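You operate a simulated robot arm through the tools that you are given. There is no shell and no other tool.

You run a simulated robot arm. Do the job below in one go: nothing can be reset, and whatever is moved stays where it is left.

## Task
Clamp the purple housing in pocket 1 and the yellow one in pocket 2.
Fine: the pockets of the pallet plate; close both clamps.

It is judged by the outcome, as a careful person would: the job done as asked, and still so three seconds after it is handed in. It fails if anything else is knocked over, pushed out of place, dropped, spilled or broken.

## Robot
A 7-joint arm with a two-finger parallel gripper, fixed in place. Base frame: the origin is at the foot of the arm, x ahead of it, y to its left, z up; the work surface is at about z = 0.744. Lengths are in m, angles in rad, forces in N, time in s.
Its first joint turns from -2.601 to 2.601 rad. Payload 3.5 kg.
The TCP is the grasp point between the finger pads, 0.023 m short of the fingertips. In the tool frame z runs along the fingers and y along their closing line. The gripper opens to 0.094 m. The fingers are 0.038 m wide and 0.01 m thick; the gripper's body (0.054 by 0.096 m) begins 0.039 m behind the TCP.
Orientation is that of the tool frame in the base frame, as [roll, pitch, yaw] about the fixed x, y, z axes, in that order (R = Rz(yaw) Ry(pitch) Rx(roll)). With the fingers straight down and closing along the base's y, the tool's x points along the base's -x, its y along +y and its z along -z.

## Interface
- The arm moves only by the tool drive_tool. Its argument "deltas" is a list of rows, each a list of 2 entries, a list of its own where there are three numbers: the shift along the tool's x, y, z in cm, then the turn, a rotation vector about the tool's x, y, z in rad. In form: [[[dx, dy, dz], [rx, ry, rz]], ...]. A call has 1 to 20 rows; each row is the pose to reach, as a shift and turn from the pose commanded when the call began, along the tool's axes at that moment. "gripper" is the gripper command, from -1 (fully open) to 1 (shut), values between in proportion, set as the call begins (left out, the last holds). Rows are played at 5 a second. More than 0.05 m and 0.15 rad between two rows, or a gripper value outside its range, and nothing of the call is played. A pose out of reach is approached as far as the arm can. The call stops where the force on the tool passes 40 N (or 10 N more than at its start, if that is more) or the arm is blocked; 0.2 s more then pass. Each finger travels about 0.153 m/s and halts on what it meets, pressing with about 39 N; the grip force reading is that of the motor and also rises with nothing between the fingers. The clock runs only during rows and for 0.2 s after the last one: add rows that repeat a pose to give the fingers time. It gives the time, the measured TCP pose, the force on the tool (base axes), the opening and the grip force at its end, in the units of the frame above (readings bear some noise), with the torque about the TCP (base axes, N m) and any sound that the robot's microphone picked up.
- Cameras (640 x 400 px; columns grow to the right, rows downward): "scene" is fixed at [0.3978, -0.5012, 1.3191]; the picture's right is [-0.87, 0.50, 0.00], its down [0.31, 0.54, -0.79] and it looks along [-0.39, -0.68, -0.62] (base axes); focal length 232 px, centre (320, 200). "wrist" rides on the gripper at [0.086, 0.016, -0.075] in the tool frame; the picture's right is [-0.18, 0.98, 0.00], its down [-0.58, -0.11, -0.81] and it looks along [-0.79, -0.15, 0.59] (tool axes); focal length 243 px, centre (320, 200). There is no depth. A picture from a camera that has moved, and an enlarged one, comes with that camera's place and axes in the base frame and with its lens.
- capture(camera): a new picture of that camera. The clock stands still meanwhile.
- inspect(camera, box): a new picture of the part [left, top, right, bottom] of that camera's present view, enlarged. The clock stands still meanwhile.
- job_done(): hands the job in; it is judged then, once.

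Nothing tells you positions but the pictures and the camera data. Unless the task says otherwise, let go and move clear before handing in.

The tools are called after "Call:" as name(argument=value, ...) on one line, values as JSON. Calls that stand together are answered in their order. drive_tool: Moves the arm, as the interface text tells. Its arguments: {"type":"object","properties":{"deltas":{"type":"array"},"gripper":{"type":"number"}},"required":["deltas"]} The other tools are called the same way: capture (camera) takes a picture; inspect (camera, box) takes an enlarged picture of a part of a camera's view; job_done () hands the job in.

At the start:

```text
t: 0.0
tool_pos: [0.1707, -0.8805, 1.1539]
tool_rot: [-3.141, 0.0, 3.141]
contact_force: [0.5, 0.6, 0.8]
torque: [-0.01, 0.01, 0.0]
finger_gap: 0.094
gripper_force: 0.0
```

scene: 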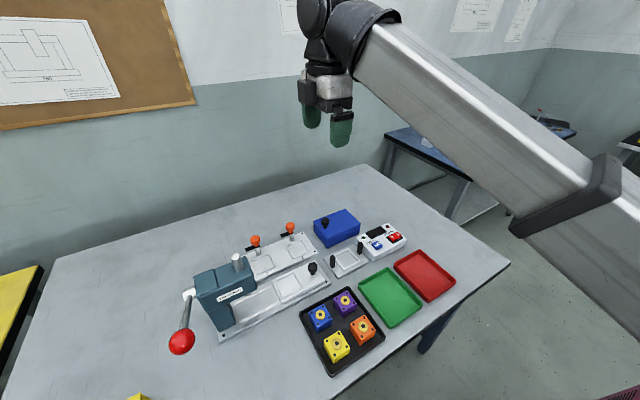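
wrist: 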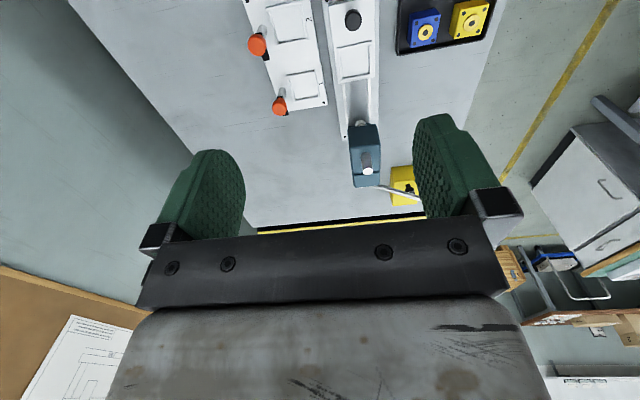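

I see a table with a pallet plate carrying two orange-knobbed clamps, a press, and a dark tray with four housings (blue, purple, yellow, orange). I'll look closer before moving.

Call:
inspect(camera="scene", box=[220, 200, 340, 275])

Call:
inspect(camera="scene", box=[290, 275, 410, 350])

Call:
inspect(camera="scene", box=[160, 200, 480, 400])

Call:
inspect(camera="wrist", box=[220, 0, 500, 175])

```text
5.33 times, centred on (280, 238) of scene
camera zoom: at [0.3978, -0.5012, 1.3191], right [-0.87, 0.5, 0.0], down [0.31, 0.54, -0.79], along [-0.39, -0.68, -0.62], focal length 1240 px, centre (533, 0)
```

zoom: 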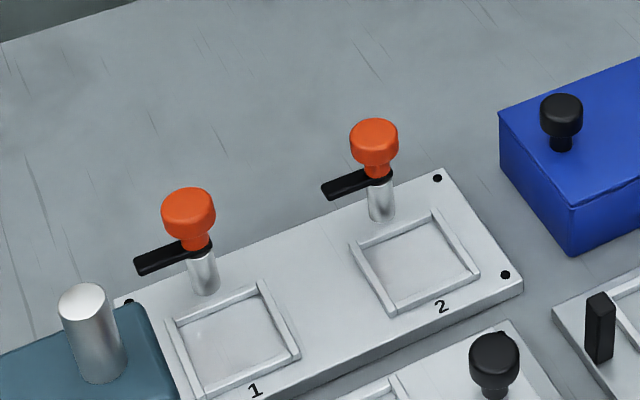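

```text
5.33 times, centred on (350, 312) of scene
camera zoom: at [0.3978, -0.5012, 1.3191], right [-0.87, 0.5, 0.0], down [0.31, 0.54, -0.79], along [-0.39, -0.68, -0.62], focal length 1240 px, centre (160, -400)
```

zoom: 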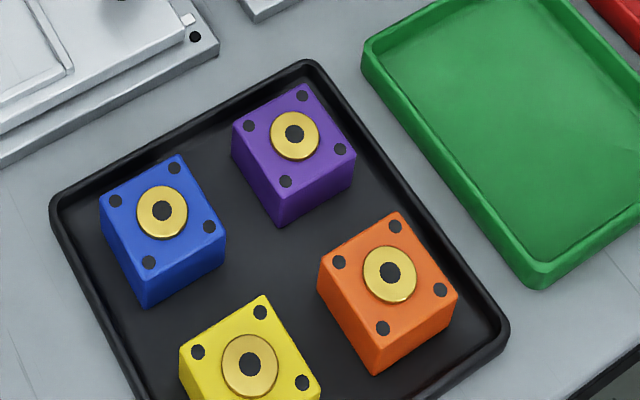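

```text
2.00 times, centred on (320, 300) of scene
camera zoom: at [0.3978, -0.5012, 1.3191], right [-0.87, 0.5, 0.0], down [0.31, 0.54, -0.79], along [-0.39, -0.68, -0.62], focal length 465 px, centre (320, 0)
```

zoom: 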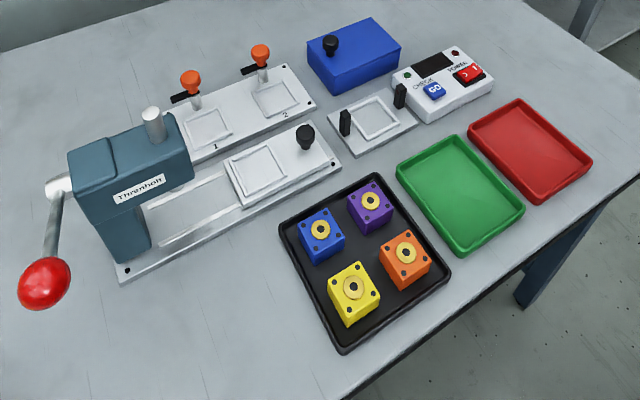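

```text
2.29 times, centred on (360, 88) of wrist
camera zoom: at [0.0838, -0.8636, 1.2307], right [0.18, 0.98, 0.0], down [0.58, -0.11, 0.81], along [0.79, -0.15, -0.59], focal length 555 px, centre (229, 457)
```

zoom: 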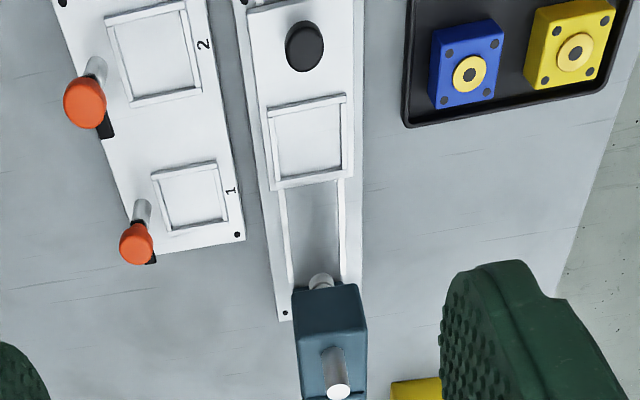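

The housings are in the tray at roughly x 0.205/0.273, y -0.72/-0.65. The pallet pockets are near (0.335,-0.93) and (0.23,-0.93), with clamp posts beyond them at y of about -0.975. I'll turn the tool 90° so the wrist camera looks outward at the pallet, and move in for a better view.

Call:
drive_tool(deltas=[[[-1, 0.73, 1.4], [0, 0, 0.143]], [[-2, 1.46, 2.8], [0, 0, 0.286]], [[-3, 2.2, 4.2], [0, 0, 0.428]], [[-4, 2.93, 5.6], [0, 0, 0.571]], [[-5, 3.66, 7], [0, 0, 0.714]], [[-6, 4.4, 8.4], [0, 0, 0.857]], [[-7, 5.1, 9.8], [0, 0, 1.0]], [[-8, 5.86, 11.2], [0, 0, 1.142]], [[-9, 6.6, 12.6], [0, 0, 1.285]], [[-10, 7.3, 14], [0, 0, 1.428]], [[-10.9, 8.05, 15.4], [0, 0, 1.5708]], [[-10.9, 8.05, 15.4], [0, 0, 1.5708]]], gripper=-1)

Call:
capture(camera="wrist")

Call:
capture(camera="scene")

```text
t: 2.6
tool_pos: [0.2774, -0.7999, 1.0009]
tool_rot: [3.141, 0.0, 1.57]
contact_force: [-0.2, 0.0, 0.6]
torque: [-0.02, 0.02, -0.01]
finger_gap: 0.0938
gripper_force: 0.0
```

```text
taken
camera wrist: at [0.2945, -0.7122, 1.0767], right [0.98, -0.19, 0.0], down [-0.11, -0.58, 0.81], along [-0.15, -0.79, -0.59], focal length 243 px, centre (320, 200)
```

wrist: 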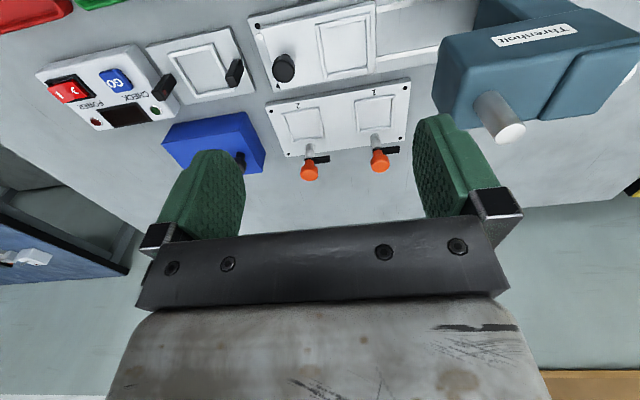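

```text
taken
```

scene: 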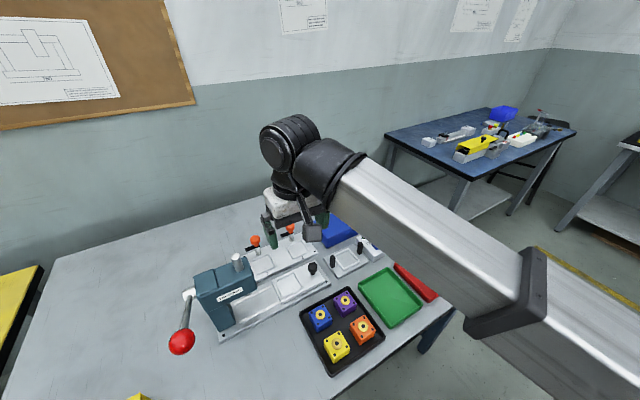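

The pallet and clamps are clearly visible from here, and the press head sits just beyond pocket 1. I'll zoom in for exact measurements.

Call:
inspect(camera="wrist", box=[250, 70, 426, 190])

Call:
inspect(camera="wrist", box=[400, 0, 640, 150])

```text
3.33 times, centred on (338, 130) of wrist
camera zoom: at [0.2945, -0.7122, 1.0767], right [0.98, -0.19, 0.0], down [-0.11, -0.58, 0.81], along [-0.15, -0.79, -0.59], focal length 809 px, centre (260, 433)
```

zoom: 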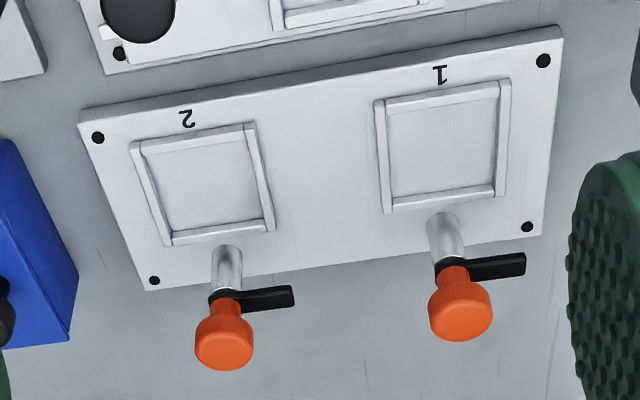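

```text
2.67 times, centred on (520, 75) of wrist
camera zoom: at [0.2945, -0.7122, 1.0767], right [0.98, -0.19, 0.0], down [-0.11, -0.58, 0.81], along [-0.15, -0.79, -0.59], focal length 647 px, centre (-213, 533)
```

zoom: 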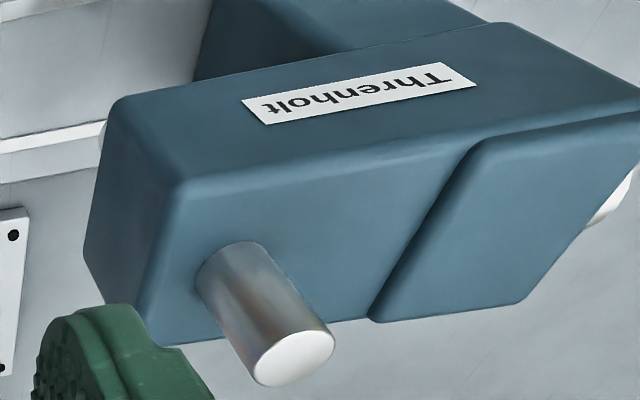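

The plate top is at about z 0.755, with pocket 1 near (0.3345,-0.946) and pocket 2 near (0.2245,-0.946). The clamp posts are about 0.04 m further out, with knob tops at about z 0.826. Next I'll lower the camera over the tray to measure the housings.

Call:
drive_tool(deltas=[[[2.8, -1.35, 3.1], [0, 0, 0]], [[5.7, -2.7, 6.3], [0, 0, 0]], [[8.5, -4.0, 9.5], [0, 0, 0]], [[11.4, -5.4, 12.6], [0, 0, 0]], [[11.4, -5.4, 12.6], [0, 0, 0]]])

Call:
capture(camera="wrist")

Call:
inspect(camera="wrist", box=[200, 0, 440, 150])

Call:
inspect(camera="scene", box=[160, 220, 320, 320])

```text
t: 3.8
tool_pos: [0.2255, -0.6832, 0.8753]
tool_rot: [3.141, 0.0, 1.57]
contact_force: [-0.4, -0.3, -0.8]
torque: [-0.02, 0.03, -0.01]
finger_gap: 0.0938
gripper_force: 0.0
```

```text
taken
camera wrist: at [0.242, -0.5956, 0.9504], right [0.98, -0.18, 0.0], down [-0.11, -0.58, 0.81], along [-0.15, -0.79, -0.59], focal length 243 px, centre (320, 200)
```

wrist: 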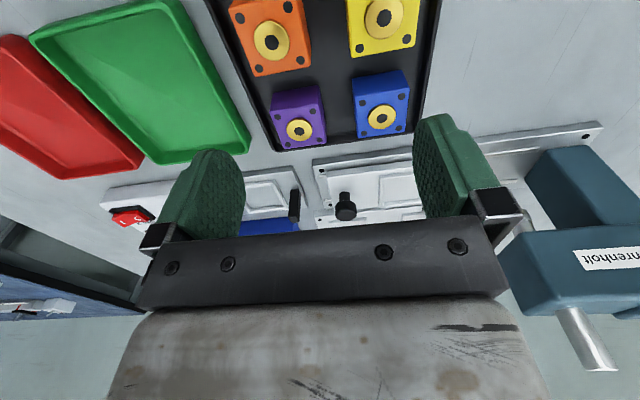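

```text
2.67 times, centred on (320, 75) of wrist
camera zoom: at [0.242, -0.5956, 0.9504], right [0.98, -0.18, 0.0], down [-0.11, -0.58, 0.81], along [-0.15, -0.79, -0.59], focal length 647 px, centre (320, 533)
```

zoom: 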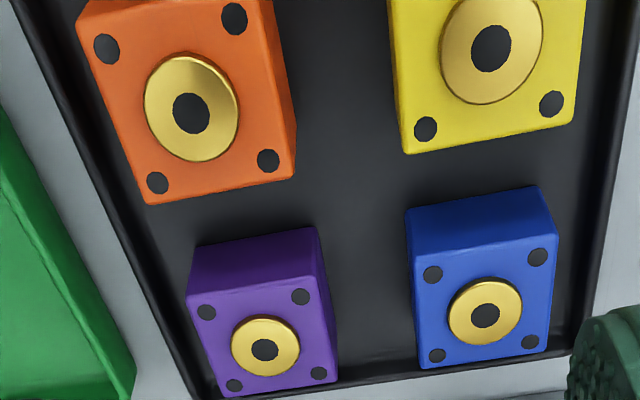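

```text
4.00 times, centred on (240, 270) of scene
camera zoom: at [0.3978, -0.5012, 1.3191], right [-0.87, 0.5, 0.0], down [0.31, 0.54, -0.79], along [-0.39, -0.68, -0.62], focal length 930 px, centre (640, -80)
```

zoom: 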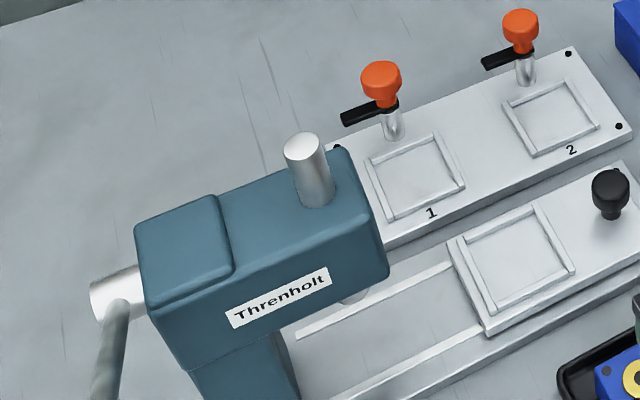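

Housings are about 0.041 m square and 0.028 m tall, with purple at about (0.199,-0.724) and yawed about -4°, and yellow at about (0.269,-0.654). The press head (x > 0.373, y -0.80 to -0.85) would crowd the wrist camera at pocket 1, so I'll raise up and flip the tool to put the camera on the outer side.

Call:
drive_tool(deltas=[[[0, 0, -1.2], [0, 0, -0.143]], [[0, 0, -2.4], [0, 0, -0.286]], [[0, 0, -3.6], [0, 0, -0.428]], [[0, 0, -4.8], [0, 0, -0.571]], [[0, 0, -6], [0, 0, -0.714]], [[0, 0, -7.2], [0, 0, -0.857]], [[0, 0, -8.4], [0, 0, -1.0]], [[0, 0, -9.6], [0, 0, -1.142]], [[0, 0, -10.8], [0, 0, -1.285]], [[0, 0, -12], [0, 0, -1.428]], [[0, 0, -12], [0, 0, -1.5708]]])

Call:
drive_tool(deltas=[[[0, 0, 0], [0, 0, -0.143]], [[0, 0, 0], [0, 0, -0.286]], [[0, 0, 0], [0, 0, -0.428]], [[0, 0, 0], [0, 0, -0.571]], [[0, 0, 0], [0, 0, -0.714]], [[0, 0, 0], [0, 0, -0.857]], [[0, 0, 0], [0, 0, -1.0]], [[0, 0, 0], [0, 0, -1.142]], [[0, 0, 0], [0, 0, -1.285]], [[0, 0, 0], [0, 0, -1.428]], [[0, 0, 0], [0, 0, -1.5708]], [[0, 0, 0], [0, 0, -1.5708]]])

Call:
capture(camera="wrist")

Call:
capture(camera="scene")

```text
t: 6.2
tool_pos: [0.2264, -0.6877, 0.9959]
tool_rot: [-3.141, 0.0, -3.138]
contact_force: [0.5, -0.3, 0.3]
torque: [-0.02, 0.01, 0.02]
finger_gap: 0.0942
gripper_force: 0.0
```

```text
t: 8.8
tool_pos: [0.2253, -0.6862, 0.9953]
tool_rot: [-3.14, -0.002, -1.569]
contact_force: [0.6, -0.8, 0.2]
torque: [-0.02, 0.03, 0.0]
finger_gap: 0.0939
gripper_force: 0.0
```

```text
taken
camera wrist: at [0.2094, -0.7717, 1.0708], right [-0.98, 0.18, 0.0], down [0.11, 0.58, 0.81], along [0.15, 0.79, -0.59], focal length 243 px, centre (320, 200)
```

wrist: 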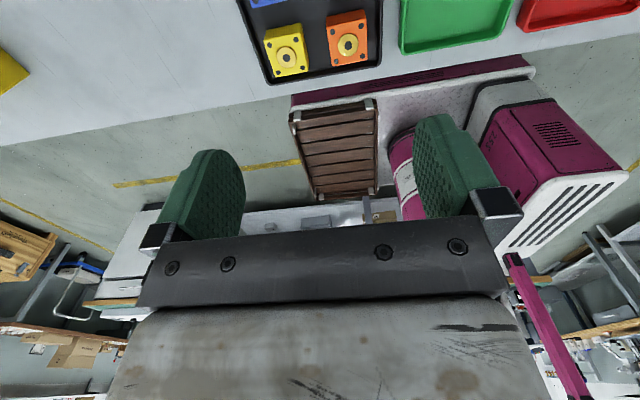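

```text
taken
```

scene: 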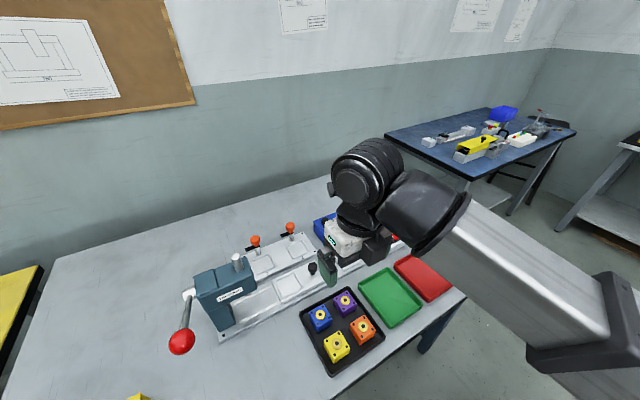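

The flip worked. Now I'll test reach over pocket 1 with a 15° lean (body toward the robot), approaching from above and clear of the press.

Call:
drive_tool(deltas=[[[4, 0, 0], [0, 0.052, 0]], [[8, 0, 0], [0, 0.105, 0]], [[12, 0, 0], [0, 0.157, 0]], [[16, 0, 0], [0, 0.21, 0]], [[20, 0, 0], [0, 0.262, 0]], [[22, -3.6, 0], [0, 0.262, 0]], [[24, -7.2, 0], [0, 0.262, 0]], [[26, -10.9, 0], [0, 0.262, 0]], [[26, -10.9, 2.5], [0, 0.262, 0]], [[26, -10.9, 5], [0, 0.262, 0]], [[26, -10.9, 7.5], [0, 0.262, 0]], [[26, -10.9, 7.5], [0, 0.262, 0]]])

Call:
capture(camera="wrist")

Call:
capture(camera="scene")

```text
t: 11.4
tool_pos: [0.3352, -0.9458, 0.9191]
tool_rot: [-3.141, -0.262, -1.57]
contact_force: [-0.6, -0.7, -0.1]
torque: [0.0, 0.0, 0.0]
finger_gap: 0.094
gripper_force: 0.1
```

```text
taken
camera wrist: at [0.3193, -1.0091, 1.0146], right [-0.98, 0.18, -0.05], down [0.11, 0.77, 0.63], along [0.15, 0.61, -0.78], focal length 243 px, centre (320, 200)
```

wrist: 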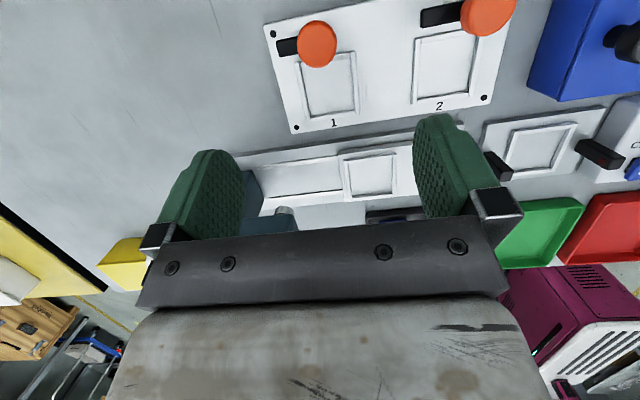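

```text
taken
```

scene: 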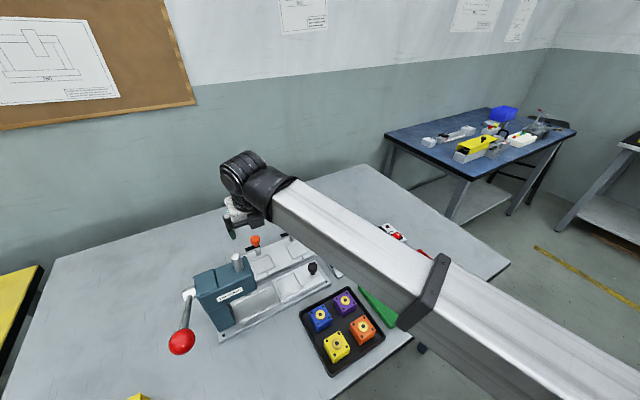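

Reach is fine at this height. I'll descend to z about 0.80 over the empty pocket 1 to check low reach and get a close view of the pockets and clamps.

Call:
drive_tool(deltas=[[[-0.78, 0, 2.9], [0, 0, 0]], [[-1.55, 0, 5.8], [0, 0, 0]], [[-2.07, 0, 7.73], [0, 0, 0]], [[-2.59, 0, 9.66], [0, 0, 0]], [[-3.1, 0, 11.5], [0, 0, 0]], [[-3.1, 0, 11.5], [0, 0, 0]]])

Call:
capture(camera="wrist")

Call:
inspect(camera="wrist", box=[220, 0, 460, 150])

Call:
inspect(camera="scene", box=[180, 160, 340, 260])

```text
t: 12.8
tool_pos: [0.3342, -0.9447, 0.8002]
tool_rot: [-3.141, -0.262, -1.57]
contact_force: [-0.1, 0.7, -0.9]
torque: [0.01, 0.01, 0.01]
finger_gap: 0.0939
gripper_force: 0.0
```

```text
taken
camera wrist: at [0.3183, -1.0083, 0.896], right [-0.98, 0.18, -0.05], down [0.11, 0.77, 0.63], along [0.15, 0.61, -0.78], focal length 243 px, centre (320, 200)
```

wrist: 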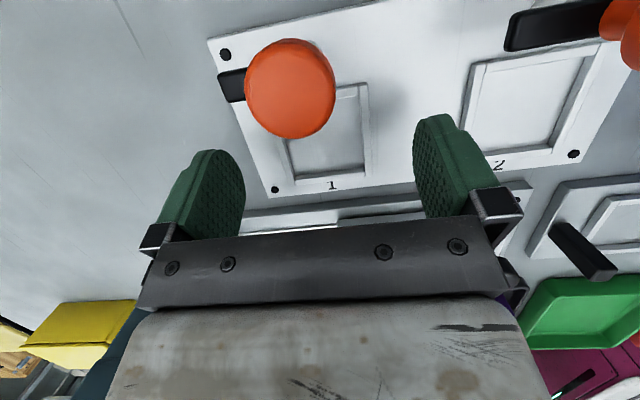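

```text
2.67 times, centred on (340, 75) of wrist
camera zoom: at [0.3183, -1.0083, 0.896], right [-0.98, 0.18, -0.05], down [0.11, 0.77, 0.63], along [0.15, 0.61, -0.78], focal length 647 px, centre (267, 533)
```

zoom: 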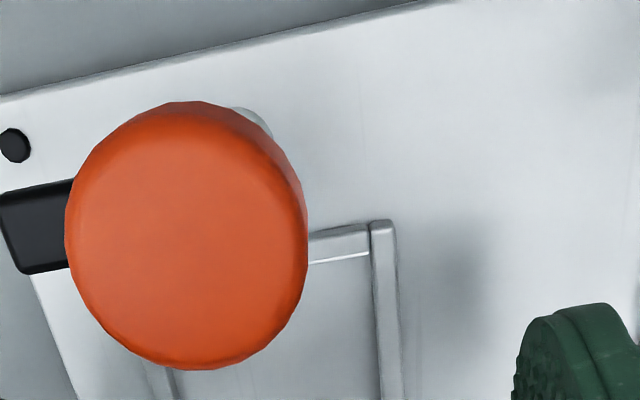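

```text
4.00 times, centred on (260, 210) of scene
camera zoom: at [0.3978, -0.5012, 1.3191], right [-0.87, 0.5, 0.0], down [0.31, 0.54, -0.79], along [-0.39, -0.68, -0.62], focal length 930 px, centre (560, 160)
```

zoom: 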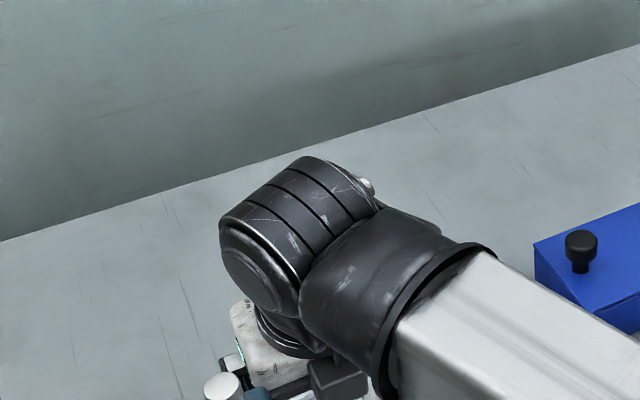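

Reach and clearance are fine at pocket 1 with this lean, and the refined pocket centre is about (0.3345,-0.945). Now I'll lift and go above the purple housing for a close look.

Call:
drive_tool(deltas=[[[1, 0, -3.7], [0, 0, 0]], [[2, 0, -7.3], [0, 0, 0]], [[2.9, 0, -11], [0, 0, 0]], [[3.89, 0, -14.5], [0, 0, 0]], [[0.32, 2.26, -15.45], [0, 0, 0]], [[-3.24, 4.52, -16.4], [0, 0, 0]], [[-6.8, 6.78, -17.35], [0, 0, 0]], [[-10.4, 9.03, -18.3], [0, 0, 0]], [[-13.9, 11.3, -19.25], [0, 0, 0]], [[-17.5, 13.55, -20.2], [0, 0, 0]], [[-18.4, 13.55, -17], [0, 0, 0]], [[-19.2, 13.55, -13.8], [0, 0, 0]], [[-20.1, 13.55, -10.57], [0, 0, 0]], [[-20.1, 13.55, -10.57], [0, 0, 0]]])

Call:
capture(camera="wrist")

Call:
inspect(camera="wrist", box=[220, 50, 420, 175])

```text
t: 15.8
tool_pos: [0.2006, -0.7244, 0.8493]
tool_rot: [3.141, -0.264, -1.571]
contact_force: [-0.3, -0.5, 0.0]
torque: [-0.02, 0.0, 0.03]
finger_gap: 0.094
gripper_force: 0.0
```

```text
taken
camera wrist: at [0.1831, -0.7874, 0.9447], right [-0.98, 0.18, -0.05], down [0.11, 0.77, 0.63], along [0.15, 0.61, -0.78], focal length 243 px, centre (320, 200)
```

wrist: 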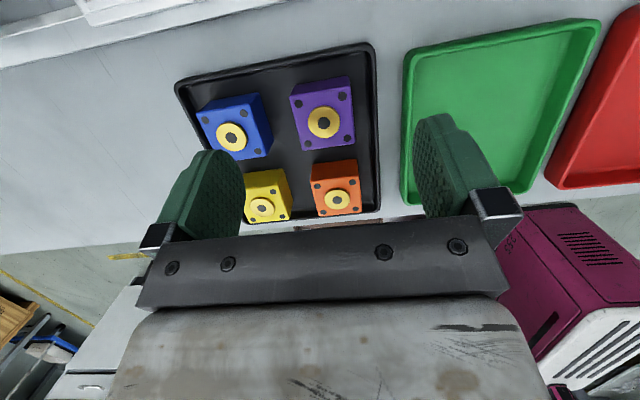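

```text
3.20 times, centred on (320, 112) of wrist
camera zoom: at [0.1831, -0.7874, 0.9447], right [-0.98, 0.18, -0.05], down [0.11, 0.77, 0.63], along [0.15, 0.61, -0.78], focal length 776 px, centre (320, 480)
```

zoom: 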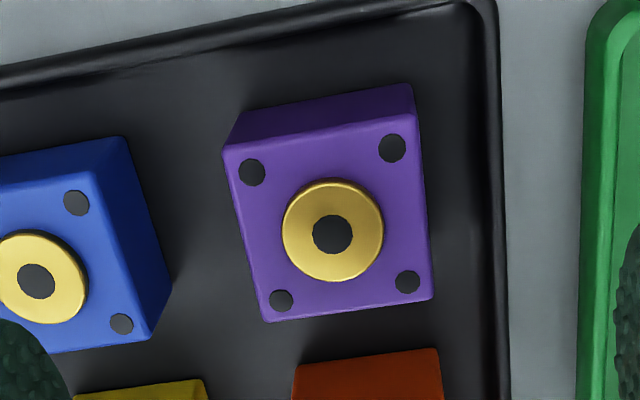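

Purple is square to the axes, centred at about (0.1998,-0.724) with its top at z 0.777, right below the TCP. I'll narrow the fingers to about 0.054 m to clear the tray rim and blue housing, then descend to grip height.

Call:
drive_tool(deltas=[[[0, 0, 0], [0, 0, 0]], [[-0.52, -0.07, 1.93], [0, 0, 0]], [[-1.03, -0.07, 3.86], [0, 0, 0]], [[-1.35, -0.07, 5.0], [0, 0, 0]], [[-1.55, -0.07, 5.8], [0, 0, 0]], [[-1.68, -0.07, 6.28], [0, 0, 0]], [[-1.68, -0.07, 6.28], [0, 0, 0]]], gripper=-0.149)

Call:
capture(camera="wrist")

Call:
inspect(camera="scene", box=[280, 250, 400, 325])

```text
t: 17.4
tool_pos: [0.1997, -0.7232, 0.7844]
tool_rot: [3.141, -0.262, -1.571]
contact_force: [0.4, -0.5, -0.4]
torque: [0.0, 0.0, -0.03]
finger_gap: 0.0539
gripper_force: 0.0
```

```text
taken
camera wrist: at [0.1832, -0.7868, 0.8809], right [-0.98, 0.18, -0.05], down [0.11, 0.77, 0.63], along [0.15, 0.61, -0.78], focal length 243 px, centre (320, 200)
```

wrist: 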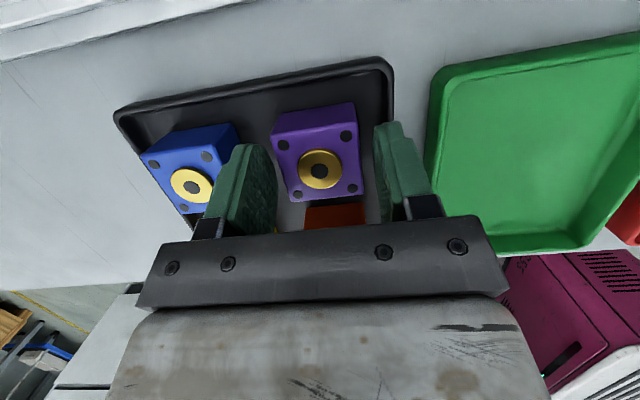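

```text
5.33 times, centred on (340, 288) of scene
camera zoom: at [0.3978, -0.5012, 1.3191], right [-0.87, 0.5, 0.0], down [0.31, 0.54, -0.79], along [-0.39, -0.68, -0.62], focal length 1240 px, centre (213, -267)
```

zoom: 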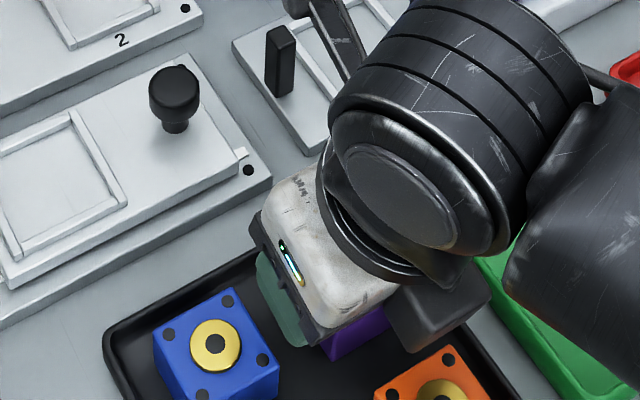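

The fingers straddle purple with clearance on both sides. I'll close and lift.

Call:
drive_tool(deltas=[[[0, 0, 0], [0, 0, 0]], [[0, 0, 0], [0, 0, 0]], [[0, 0, 0], [0, 0, 0]], [[0, 0, 0], [0, 0, 0]]], gripper=1)

Call:
drive_tool(deltas=[[[0.26, 0, -0.97], [0, 0, 0]], [[0.78, 0, -2.9], [0, 0, 0]], [[1.55, 0, -5.8], [0, 0, 0]], [[1.55, 0, -5.8], [0, 0, 0]]])

Call:
capture(camera="wrist")

Call:
capture(camera="scene")

```text
t: 18.4
tool_pos: [0.2002, -0.7239, 0.7847]
tool_rot: [3.141, -0.264, -1.571]
contact_force: [0.7, 0.6, -0.1]
torque: [0.01, 0.0, 0.0]
finger_gap: 0.0413
gripper_force: 39.1
```

```text
t: 19.4
tool_pos: [0.2008, -0.7251, 0.8462]
tool_rot: [-3.141, -0.261, -1.571]
contact_force: [0.8, -0.6, -0.3]
torque: [0.0, 0.01, 0.02]
finger_gap: 0.0
gripper_force: 38.7
```

```text
taken
camera wrist: at [0.184, -0.7883, 0.9429], right [-0.98, 0.18, -0.05], down [0.11, 0.77, 0.63], along [0.15, 0.61, -0.78], focal length 243 px, centre (320, 200)
```

wrist: 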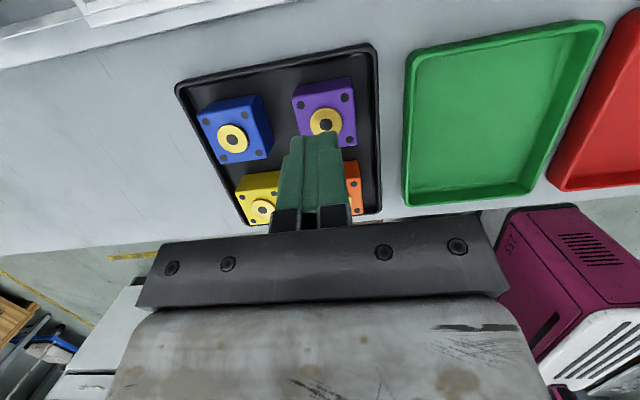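

```text
taken
```

scene: 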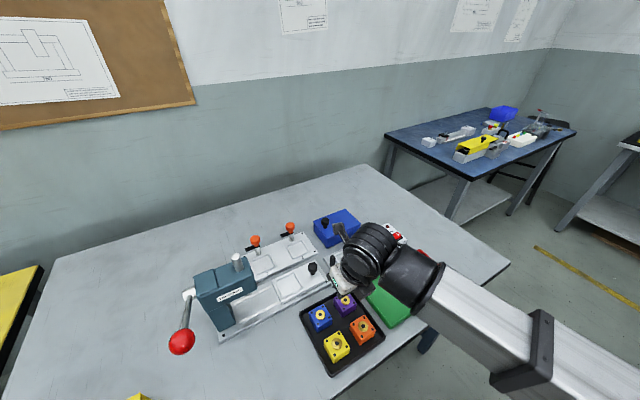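

Purple slipped out on the lift and is still in its place in the tray; the grip was too high on it. I'll look at the fingertip shape and check the housing.

Call:
inspect(camera="wrist", box=[240, 60, 400, 240])

Call:
inspect(camera="scene", box=[290, 220, 410, 370])

```text
2.22 times, centred on (320, 150) of wrist
camera zoom: at [0.184, -0.7883, 0.9429], right [-0.98, 0.18, -0.05], down [0.11, 0.77, 0.63], along [0.15, 0.61, -0.78], focal length 539 px, centre (320, 311)
```

zoom: 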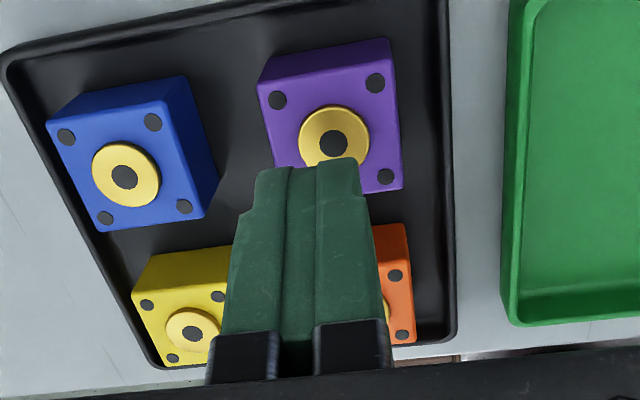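

```text
2.67 times, centred on (350, 295) of scene
camera zoom: at [0.3978, -0.5012, 1.3191], right [-0.87, 0.5, 0.0], down [0.31, 0.54, -0.79], along [-0.39, -0.68, -0.62], focal length 620 px, centre (240, -53)
```

zoom: 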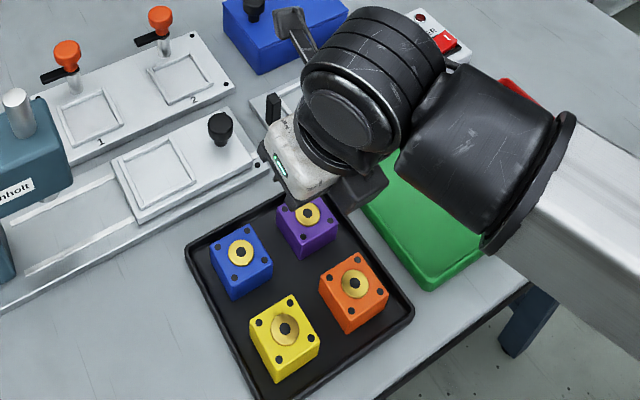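

The fingertips are domed, so I need a deeper grip, and the rim gap on purple's -x side is tight. I'll grip it shallow again, slide it 6 mm toward +x inside the tray, release, then re-grip deeper.

Call:
drive_tool(deltas=[[[0, 0, 0], [0, 0, 0]], [[0, 0, 0], [0, 0, 0]], [[-0.52, 0, 1.93], [0, 0, 0]], [[-1.03, 0, 3.86], [0, 0, 0]], [[-1.35, 0, 5.0], [0, 0, 0]], [[-1.55, 0, 5.8], [0, 0, 0]], [[-1.55, 0, 5.8], [0, 0, 0]]], gripper=-0.149)

Call:
drive_tool(deltas=[[[0, 0, 0], [0, 0, 0]], [[0, 0, 0], [0, 0, 0]], [[0, -0.2, 0], [0, 0, 0]], [[0, -0.4, 0], [0, 0, 0]], [[0, -0.6, 0], [0, 0, 0]], [[0, -0.6, 0], [0, 0, 0]]], gripper=1)

Call:
drive_tool(deltas=[[[0, 0, 0], [0, 0, 0]], [[0, 0, 0], [0, 0, 0]], [[0, 0, 0], [0, 0, 0]]], gripper=-0.106)

Call:
capture(camera="wrist")

Call:
inspect(camera="wrist", box=[200, 70, 440, 240])

```text
t: 21.0
tool_pos: [0.2003, -0.7261, 0.7867]
tool_rot: [-3.141, -0.261, -1.572]
contact_force: [-0.4, 0.0, 0.5]
torque: [-0.01, 0.02, -0.01]
finger_gap: 0.054
gripper_force: 0.1
```

```text
t: 22.4
tool_pos: [0.2058, -0.7236, 0.7863]
tool_rot: [3.141, -0.262, -1.57]
contact_force: [-5.2, -1.7, 14.0]
torque: [0.07, 0.12, 0.02]
finger_gap: 0.0411
gripper_force: 39.0
```

```text
t: 23.2
tool_pos: [0.2053, -0.7246, 0.7857]
tool_rot: [3.14, -0.26, -1.572]
contact_force: [0.8, 0.0, 0.1]
torque: [-0.02, 0.01, 0.02]
finger_gap: 0.0519
gripper_force: 0.1
```

```text
taken
camera wrist: at [0.189, -0.7874, 0.8812], right [-0.98, 0.18, -0.05], down [0.11, 0.77, 0.63], along [0.15, 0.61, -0.78], focal length 243 px, centre (320, 200)
```

wrist: 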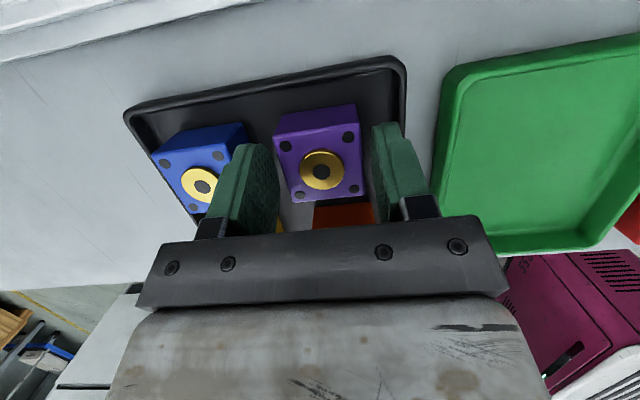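

```text
2.35 times, centred on (320, 155) of wrist
camera zoom: at [0.189, -0.7874, 0.8812], right [-0.98, 0.18, -0.05], down [0.11, 0.77, 0.63], along [0.15, 0.61, -0.78], focal length 571 px, centre (320, 306)
```

zoom: 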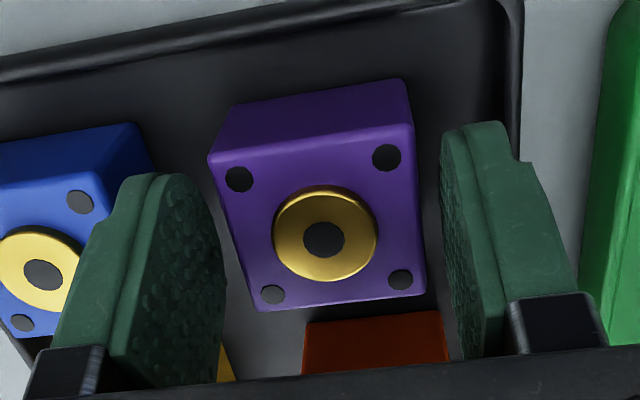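

Purple is now nearer the middle, with clearance on both sides. I'll go 8–9 mm deeper, close, and lift slowly.

Call:
drive_tool(deltas=[[[-0.08, 0, 0.28], [0, 0, 0]], [[-0.15, 0, 0.56], [0, 0, 0]], [[-0.23, 0, 0.85], [0, 0, 0]], [[-0.23, 0, 0.85], [0, 0, 0]]])

Call:
drive_tool(deltas=[[[0, 0, 0], [0, 0, 0]], [[0, 0, 0], [0, 0, 0]], [[0, 0, 0], [0, 0, 0]], [[0, 0, 0], [0, 0, 0]], [[0, 0, 0], [0, 0, 0]]], gripper=1)

Call:
drive_tool(deltas=[[[0.05, 0, -0.2], [0, 0, 0]], [[0.1, 0, -0.4], [0, 0, 0]], [[0.16, 0, -0.6], [0, 0, 0]], [[0.26, 0, -0.97], [0, 0, 0]], [[0.26, 0, -0.97], [0, 0, 0]]])

Call:
inspect(camera="wrist", box=[200, 70, 440, 240])

```text
t: 24.2
tool_pos: [0.2047, -0.7247, 0.7763]
tool_rot: [-3.14, -0.261, -1.572]
contact_force: [0.3, -0.5, 0.1]
torque: [0.01, 0.03, 0.0]
finger_gap: 0.0522
gripper_force: 0.1
```

```text
t: 25.4
tool_pos: [0.2056, -0.7249, 0.7774]
tool_rot: [-3.14, -0.262, -1.571]
contact_force: [-1.2, -0.8, -0.3]
torque: [-0.03, -0.01, 0.0]
finger_gap: 0.0418
gripper_force: 39.3
```

```text
t: 26.6
tool_pos: [0.2061, -0.7253, 0.7869]
tool_rot: [-3.14, -0.262, -1.571]
contact_force: [0.2, -0.2, -1.4]
torque: [-0.02, -0.01, -0.01]
finger_gap: 0.0415
gripper_force: 38.8
```

```text
2.35 times, centred on (320, 155) of wrist
camera zoom: at [0.1892, -0.7878, 0.8828], right [-0.98, 0.18, -0.05], down [0.11, 0.77, 0.63], along [0.15, 0.61, -0.78], focal length 571 px, centre (320, 306)
```

zoom: 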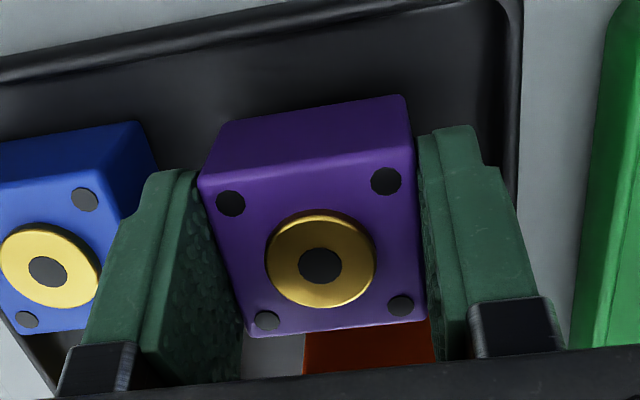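

Purple is held and rises with the gripper. I'll lift it higher and check again before travelling.

Call:
drive_tool(deltas=[[[0.39, 0, -1.45], [0, 0, 0]], [[0.91, 0, -3.4], [0, 0, 0]], [[1.55, 0, -5.8], [0, 0, 0]], [[2.2, 0, -8.2], [0, 0, 0]], [[2.85, 0, -10.6], [0, 0, 0]], [[3.7, 0, -13.8], [0, 0, 0]], [[3.7, 0, -13.8], [0, 0, 0]]])

Call:
capture(camera="wrist")

```text
t: 28.2
tool_pos: [0.2042, -0.7251, 0.9313]
tool_rot: [-3.141, -0.262, -1.572]
contact_force: [0.6, -0.1, -1.3]
torque: [0.0, 0.01, 0.01]
finger_gap: 0.0415
gripper_force: 39.5
```

```text
taken
camera wrist: at [0.1877, -0.7877, 1.0263], right [-0.98, 0.18, -0.05], down [0.11, 0.77, 0.63], along [0.15, 0.61, -0.78], focal length 243 px, centre (320, 200)
```

wrist: 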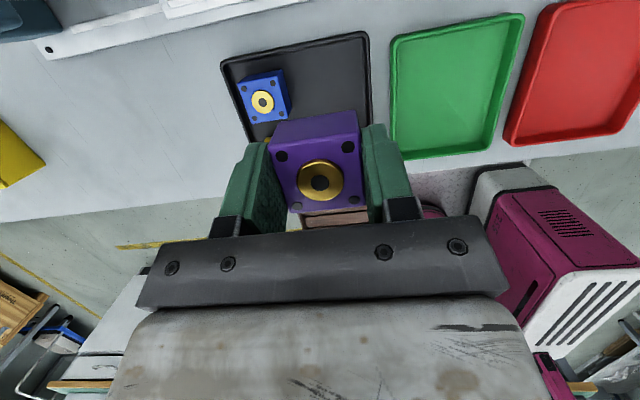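

Holding well. Now I'll travel above pocket 1 and stop at z about 0.86 to check alignment.

Call:
drive_tool(deltas=[[[3.04, -1.85, 0.81], [0, 0, 0]], [[6.07, -3.7, 1.63], [0, 0, 0]], [[9.1, -5.54, 2.44], [0, 0, 0]], [[12.1, -7.4, 3.26], [0, 0, 0]], [[15.2, -9.2, 4.07], [0, 0, 0]], [[18.2, -11.1, 4.9], [0, 0, 0]], [[21.25, -12.92, 5.7], [0, 0, 0]], [[20.6, -12.92, 8.1], [0, 0, 0]], [[20.0, -12.92, 10.3], [0, 0, 0]], [[19.44, -12.92, 12.46], [0, 0, 0]], [[19.44, -12.92, 12.46], [0, 0, 0]]])

Call:
capture(camera="wrist")

Call:
capture(camera="scene")

Call:
inspect(camera="wrist", box=[200, 0, 440, 220])

```text
t: 30.6
tool_pos: [0.3352, -0.9448, 0.8596]
tool_rot: [-3.141, -0.261, -1.571]
contact_force: [0.1, -0.5, -1.1]
torque: [-0.03, 0.02, 0.02]
finger_gap: 0.0415
gripper_force: 38.7
```

```text
taken
camera wrist: at [0.3184, -1.0074, 0.9557], right [-0.98, 0.18, -0.05], down [0.11, 0.77, 0.63], along [0.15, 0.61, -0.78], focal length 243 px, centre (320, 200)
```

wrist: 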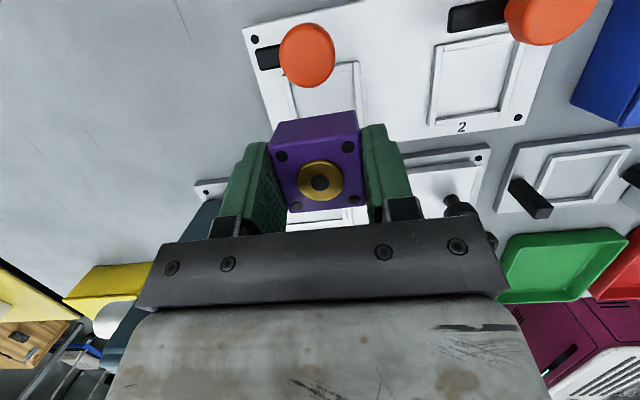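

```text
taken
```

scene: 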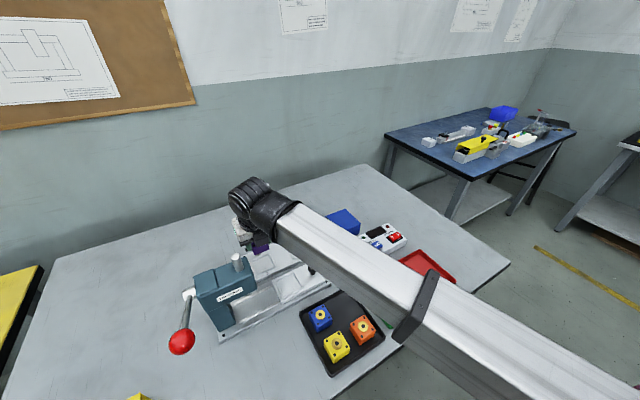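

```text
1.82 times, centred on (320, 110) of wrist
camera zoom: at [0.3184, -1.0074, 0.9557], right [-0.98, 0.18, -0.05], down [0.11, 0.77, 0.63], along [0.15, 0.61, -0.78], focal length 441 px, centre (320, 364)
```

zoom: 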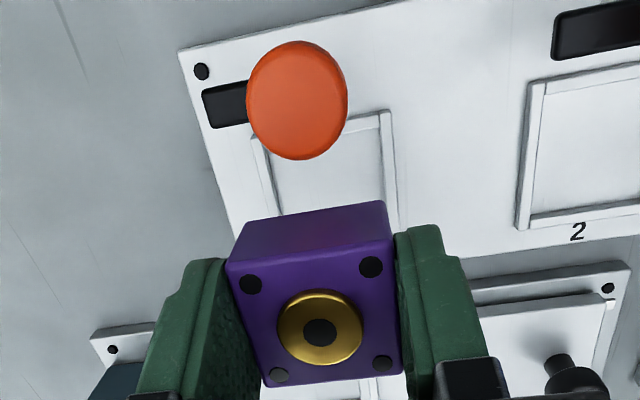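

Alignment looks within a millimetre of the pocket centre. I'll descend to just above the frame and check.

Call:
drive_tool(deltas=[[[-0.5, 0, 1.93], [0, 0, 0]], [[-1.0, 0, 3.86], [0, 0, 0]], [[-1.27, 0, 4.9], [0, 0, 0]], [[-1.49, 0, 5.75], [0, 0, 0]], [[-1.49, 0, 5.75], [0, 0, 0]]])

Call:
capture(camera="wrist")

Call:
inspect(camera="wrist", box=[200, 20, 440, 220])

Call:
inspect(camera="scene", box=[190, 190, 350, 290])

```text
t: 31.8
tool_pos: [0.3355, -0.9451, 0.8001]
tool_rot: [-3.141, -0.261, -1.571]
contact_force: [0.0, -0.2, -1.3]
torque: [0.01, 0.01, 0.02]
finger_gap: 0.0415
gripper_force: 39.0
```

```text
taken
camera wrist: at [0.3186, -1.0086, 0.8961], right [-0.98, 0.18, -0.05], down [0.11, 0.77, 0.63], along [0.15, 0.61, -0.78], focal length 243 px, centre (320, 200)
```

wrist: 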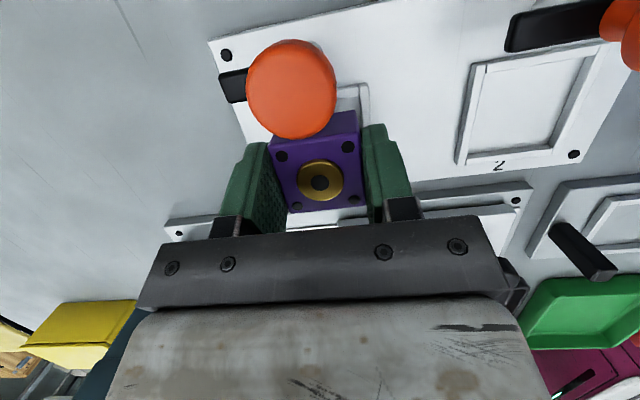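

```text
2.00 times, centred on (320, 120) of wrist
camera zoom: at [0.3186, -1.0086, 0.8961], right [-0.98, 0.18, -0.05], down [0.11, 0.77, 0.63], along [0.15, 0.61, -0.78], focal length 485 px, centre (320, 360)
```

zoom: 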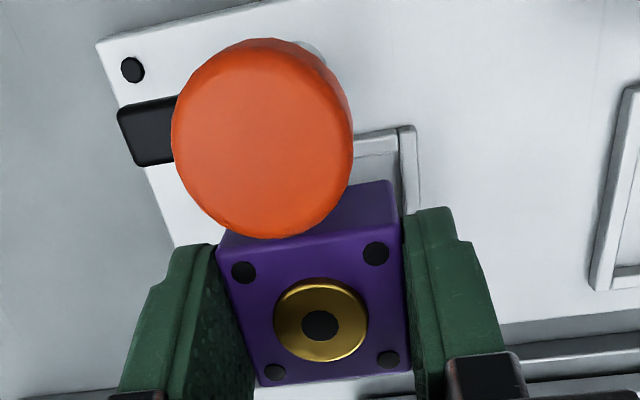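

```text
4.00 times, centred on (270, 240) of scene
camera zoom: at [0.3978, -0.5012, 1.3191], right [-0.87, 0.5, 0.0], down [0.31, 0.54, -0.79], along [-0.39, -0.68, -0.62], focal length 930 px, centre (520, 40)
```

zoom: 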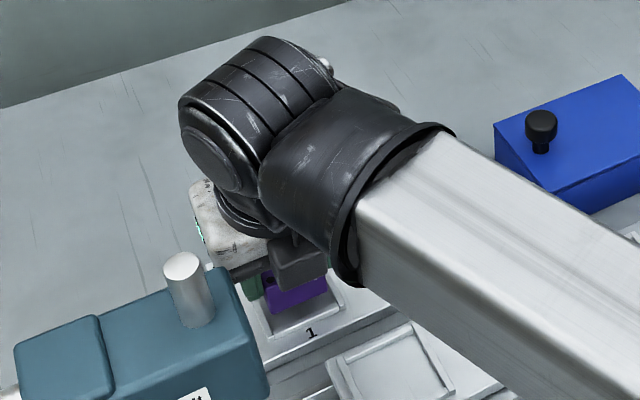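

The housing is centred above pocket 1 with about 3 mm of side clearance. I'll lower it slowly into the pocket while watching the force.

Call:
drive_tool(deltas=[[[-0.1, 0, 0.39], [0, 0, 0]], [[-0.21, 0, 0.77], [0, 0, 0]], [[-0.26, 0, 0.97], [0, 0, 0]], [[-0.31, 0, 1.16], [0, 0, 0]], [[-0.31, 0, 1.16], [0, 0, 0]]])

Call:
drive_tool(deltas=[[[-0.03, 0, 0.1], [0, 0, 0]], [[-0.05, 0, 0.19], [0, 0, 0]], [[-0.08, 0, 0.29], [0, 0, 0]], [[-0.08, 0, 0.29], [0, 0, 0]]])

Call:
inspect(camera="wrist", box=[200, 20, 440, 220])

Call:
inspect(camera="scene", box=[220, 230, 300, 280])

```text
t: 33.0
tool_pos: [0.334, -0.9453, 0.7885]
tool_rot: [3.141, -0.263, -1.57]
contact_force: [-0.8, 0.1, -1.4]
torque: [0.01, 0.01, 0.0]
finger_gap: 0.0417
gripper_force: 38.9
```

```text
t: 34.0
tool_pos: [0.3336, -0.9454, 0.7858]
tool_rot: [-3.141, -0.263, -1.57]
contact_force: [-0.6, -0.5, -1.0]
torque: [0.02, -0.01, 0.03]
finger_gap: 0.0416
gripper_force: 38.6
```

```text
2.00 times, centred on (320, 120) of wrist
camera zoom: at [0.3179, -1.0084, 0.8809], right [-0.98, 0.18, -0.05], down [0.11, 0.77, 0.63], along [0.15, 0.61, -0.78], focal length 485 px, centre (320, 360)
```

zoom: 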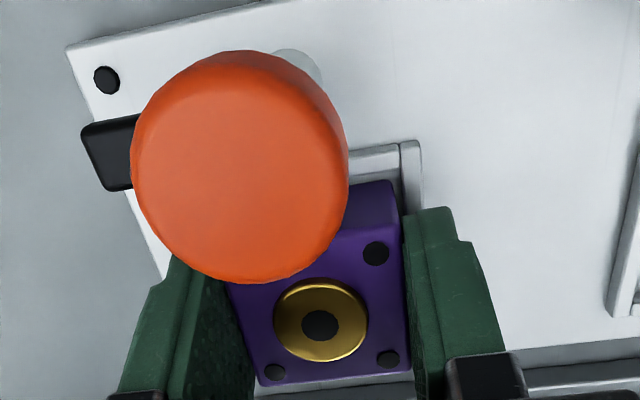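

```text
8.00 times, centred on (260, 255) of scene
camera zoom: at [0.3978, -0.5012, 1.3191], right [-0.87, 0.5, 0.0], down [0.31, 0.54, -0.79], along [-0.39, -0.68, -0.62], focal length 1860 px, centre (800, -240)
```

zoom: 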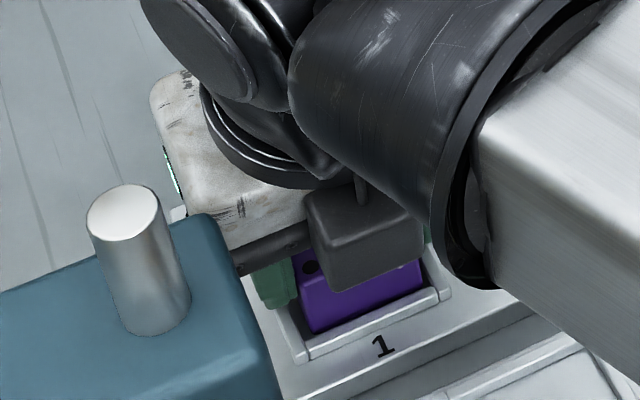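

Purple is inside the pocket frame and essentially at the floor. I'll nudge it 1 mm outward, lower the last 1.5 mm, and release.

Call:
drive_tool(deltas=[[[0.06, 0, 0.1], [0, 0, 0]], [[0.06, 0, 0.17], [0, 0, 0]], [[0.06, 0, 0.17], [0, 0, 0]]])

Call:
drive_tool(deltas=[[[0, 0, 0], [0, 0, 0]], [[0, 0, 0], [0, 0, 0]], [[0, 0, 0], [0, 0, 0]]], gripper=-0.4)

Call:
drive_tool(deltas=[[[0.26, 0, -0.97], [0, 0, 0]], [[0.78, 0, -2.9], [0, 0, 0]], [[1.55, 0, -5.8], [0, 0, 0]], [[2.33, 0, -8.7], [0, 0, 0]], [[3.1, 0, -11.6], [0, 0, 0]], [[3.1, 0, -11.6], [0, 0, 0]]])

Call:
inspect(camera="wrist", box=[220, 0, 460, 150])

Call:
inspect(camera="scene", box=[200, 210, 320, 285])

```text
t: 34.8
tool_pos: [0.3356, -0.945, 0.7854]
tool_rot: [-3.141, -0.265, -1.571]
contact_force: [-3.0, 4.2, 16.1]
torque: [0.3, 0.09, 0.11]
finger_gap: 0.0415
gripper_force: 39.4
```

```text
t: 35.6
tool_pos: [0.3354, -0.9453, 0.7849]
tool_rot: [-3.14, -0.265, -1.571]
contact_force: [22.4, 1.6, 26.7]
torque: [0.33, 0.16, -0.32]
finger_gap: 0.0562
gripper_force: 0.1
```

```text
t: 37.0
tool_pos: [0.3356, -0.9465, 0.9027]
tool_rot: [-3.141, -0.26, -1.571]
contact_force: [0.1, -0.3, -0.5]
torque: [0.0, 0.0, 0.0]
finger_gap: 0.0659
gripper_force: 0.1
```

```text
2.67 times, centred on (340, 75) of wrist
camera zoom: at [0.3188, -1.0083, 0.9988], right [-0.98, 0.18, -0.05], down [0.11, 0.77, 0.63], along [0.15, 0.61, -0.78], focal length 647 px, centre (267, 533)
```

zoom: 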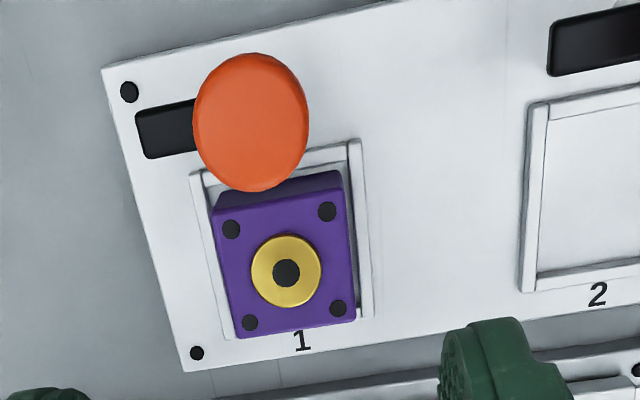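

```text
5.33 times, centred on (260, 248) of scene
camera zoom: at [0.3978, -0.5012, 1.3191], right [-0.87, 0.5, 0.0], down [0.31, 0.54, -0.79], along [-0.39, -0.68, -0.62], focal length 1240 px, centre (640, -53)
```

zoom: 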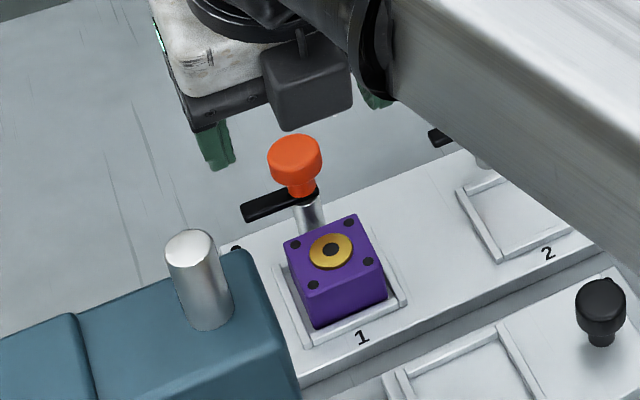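

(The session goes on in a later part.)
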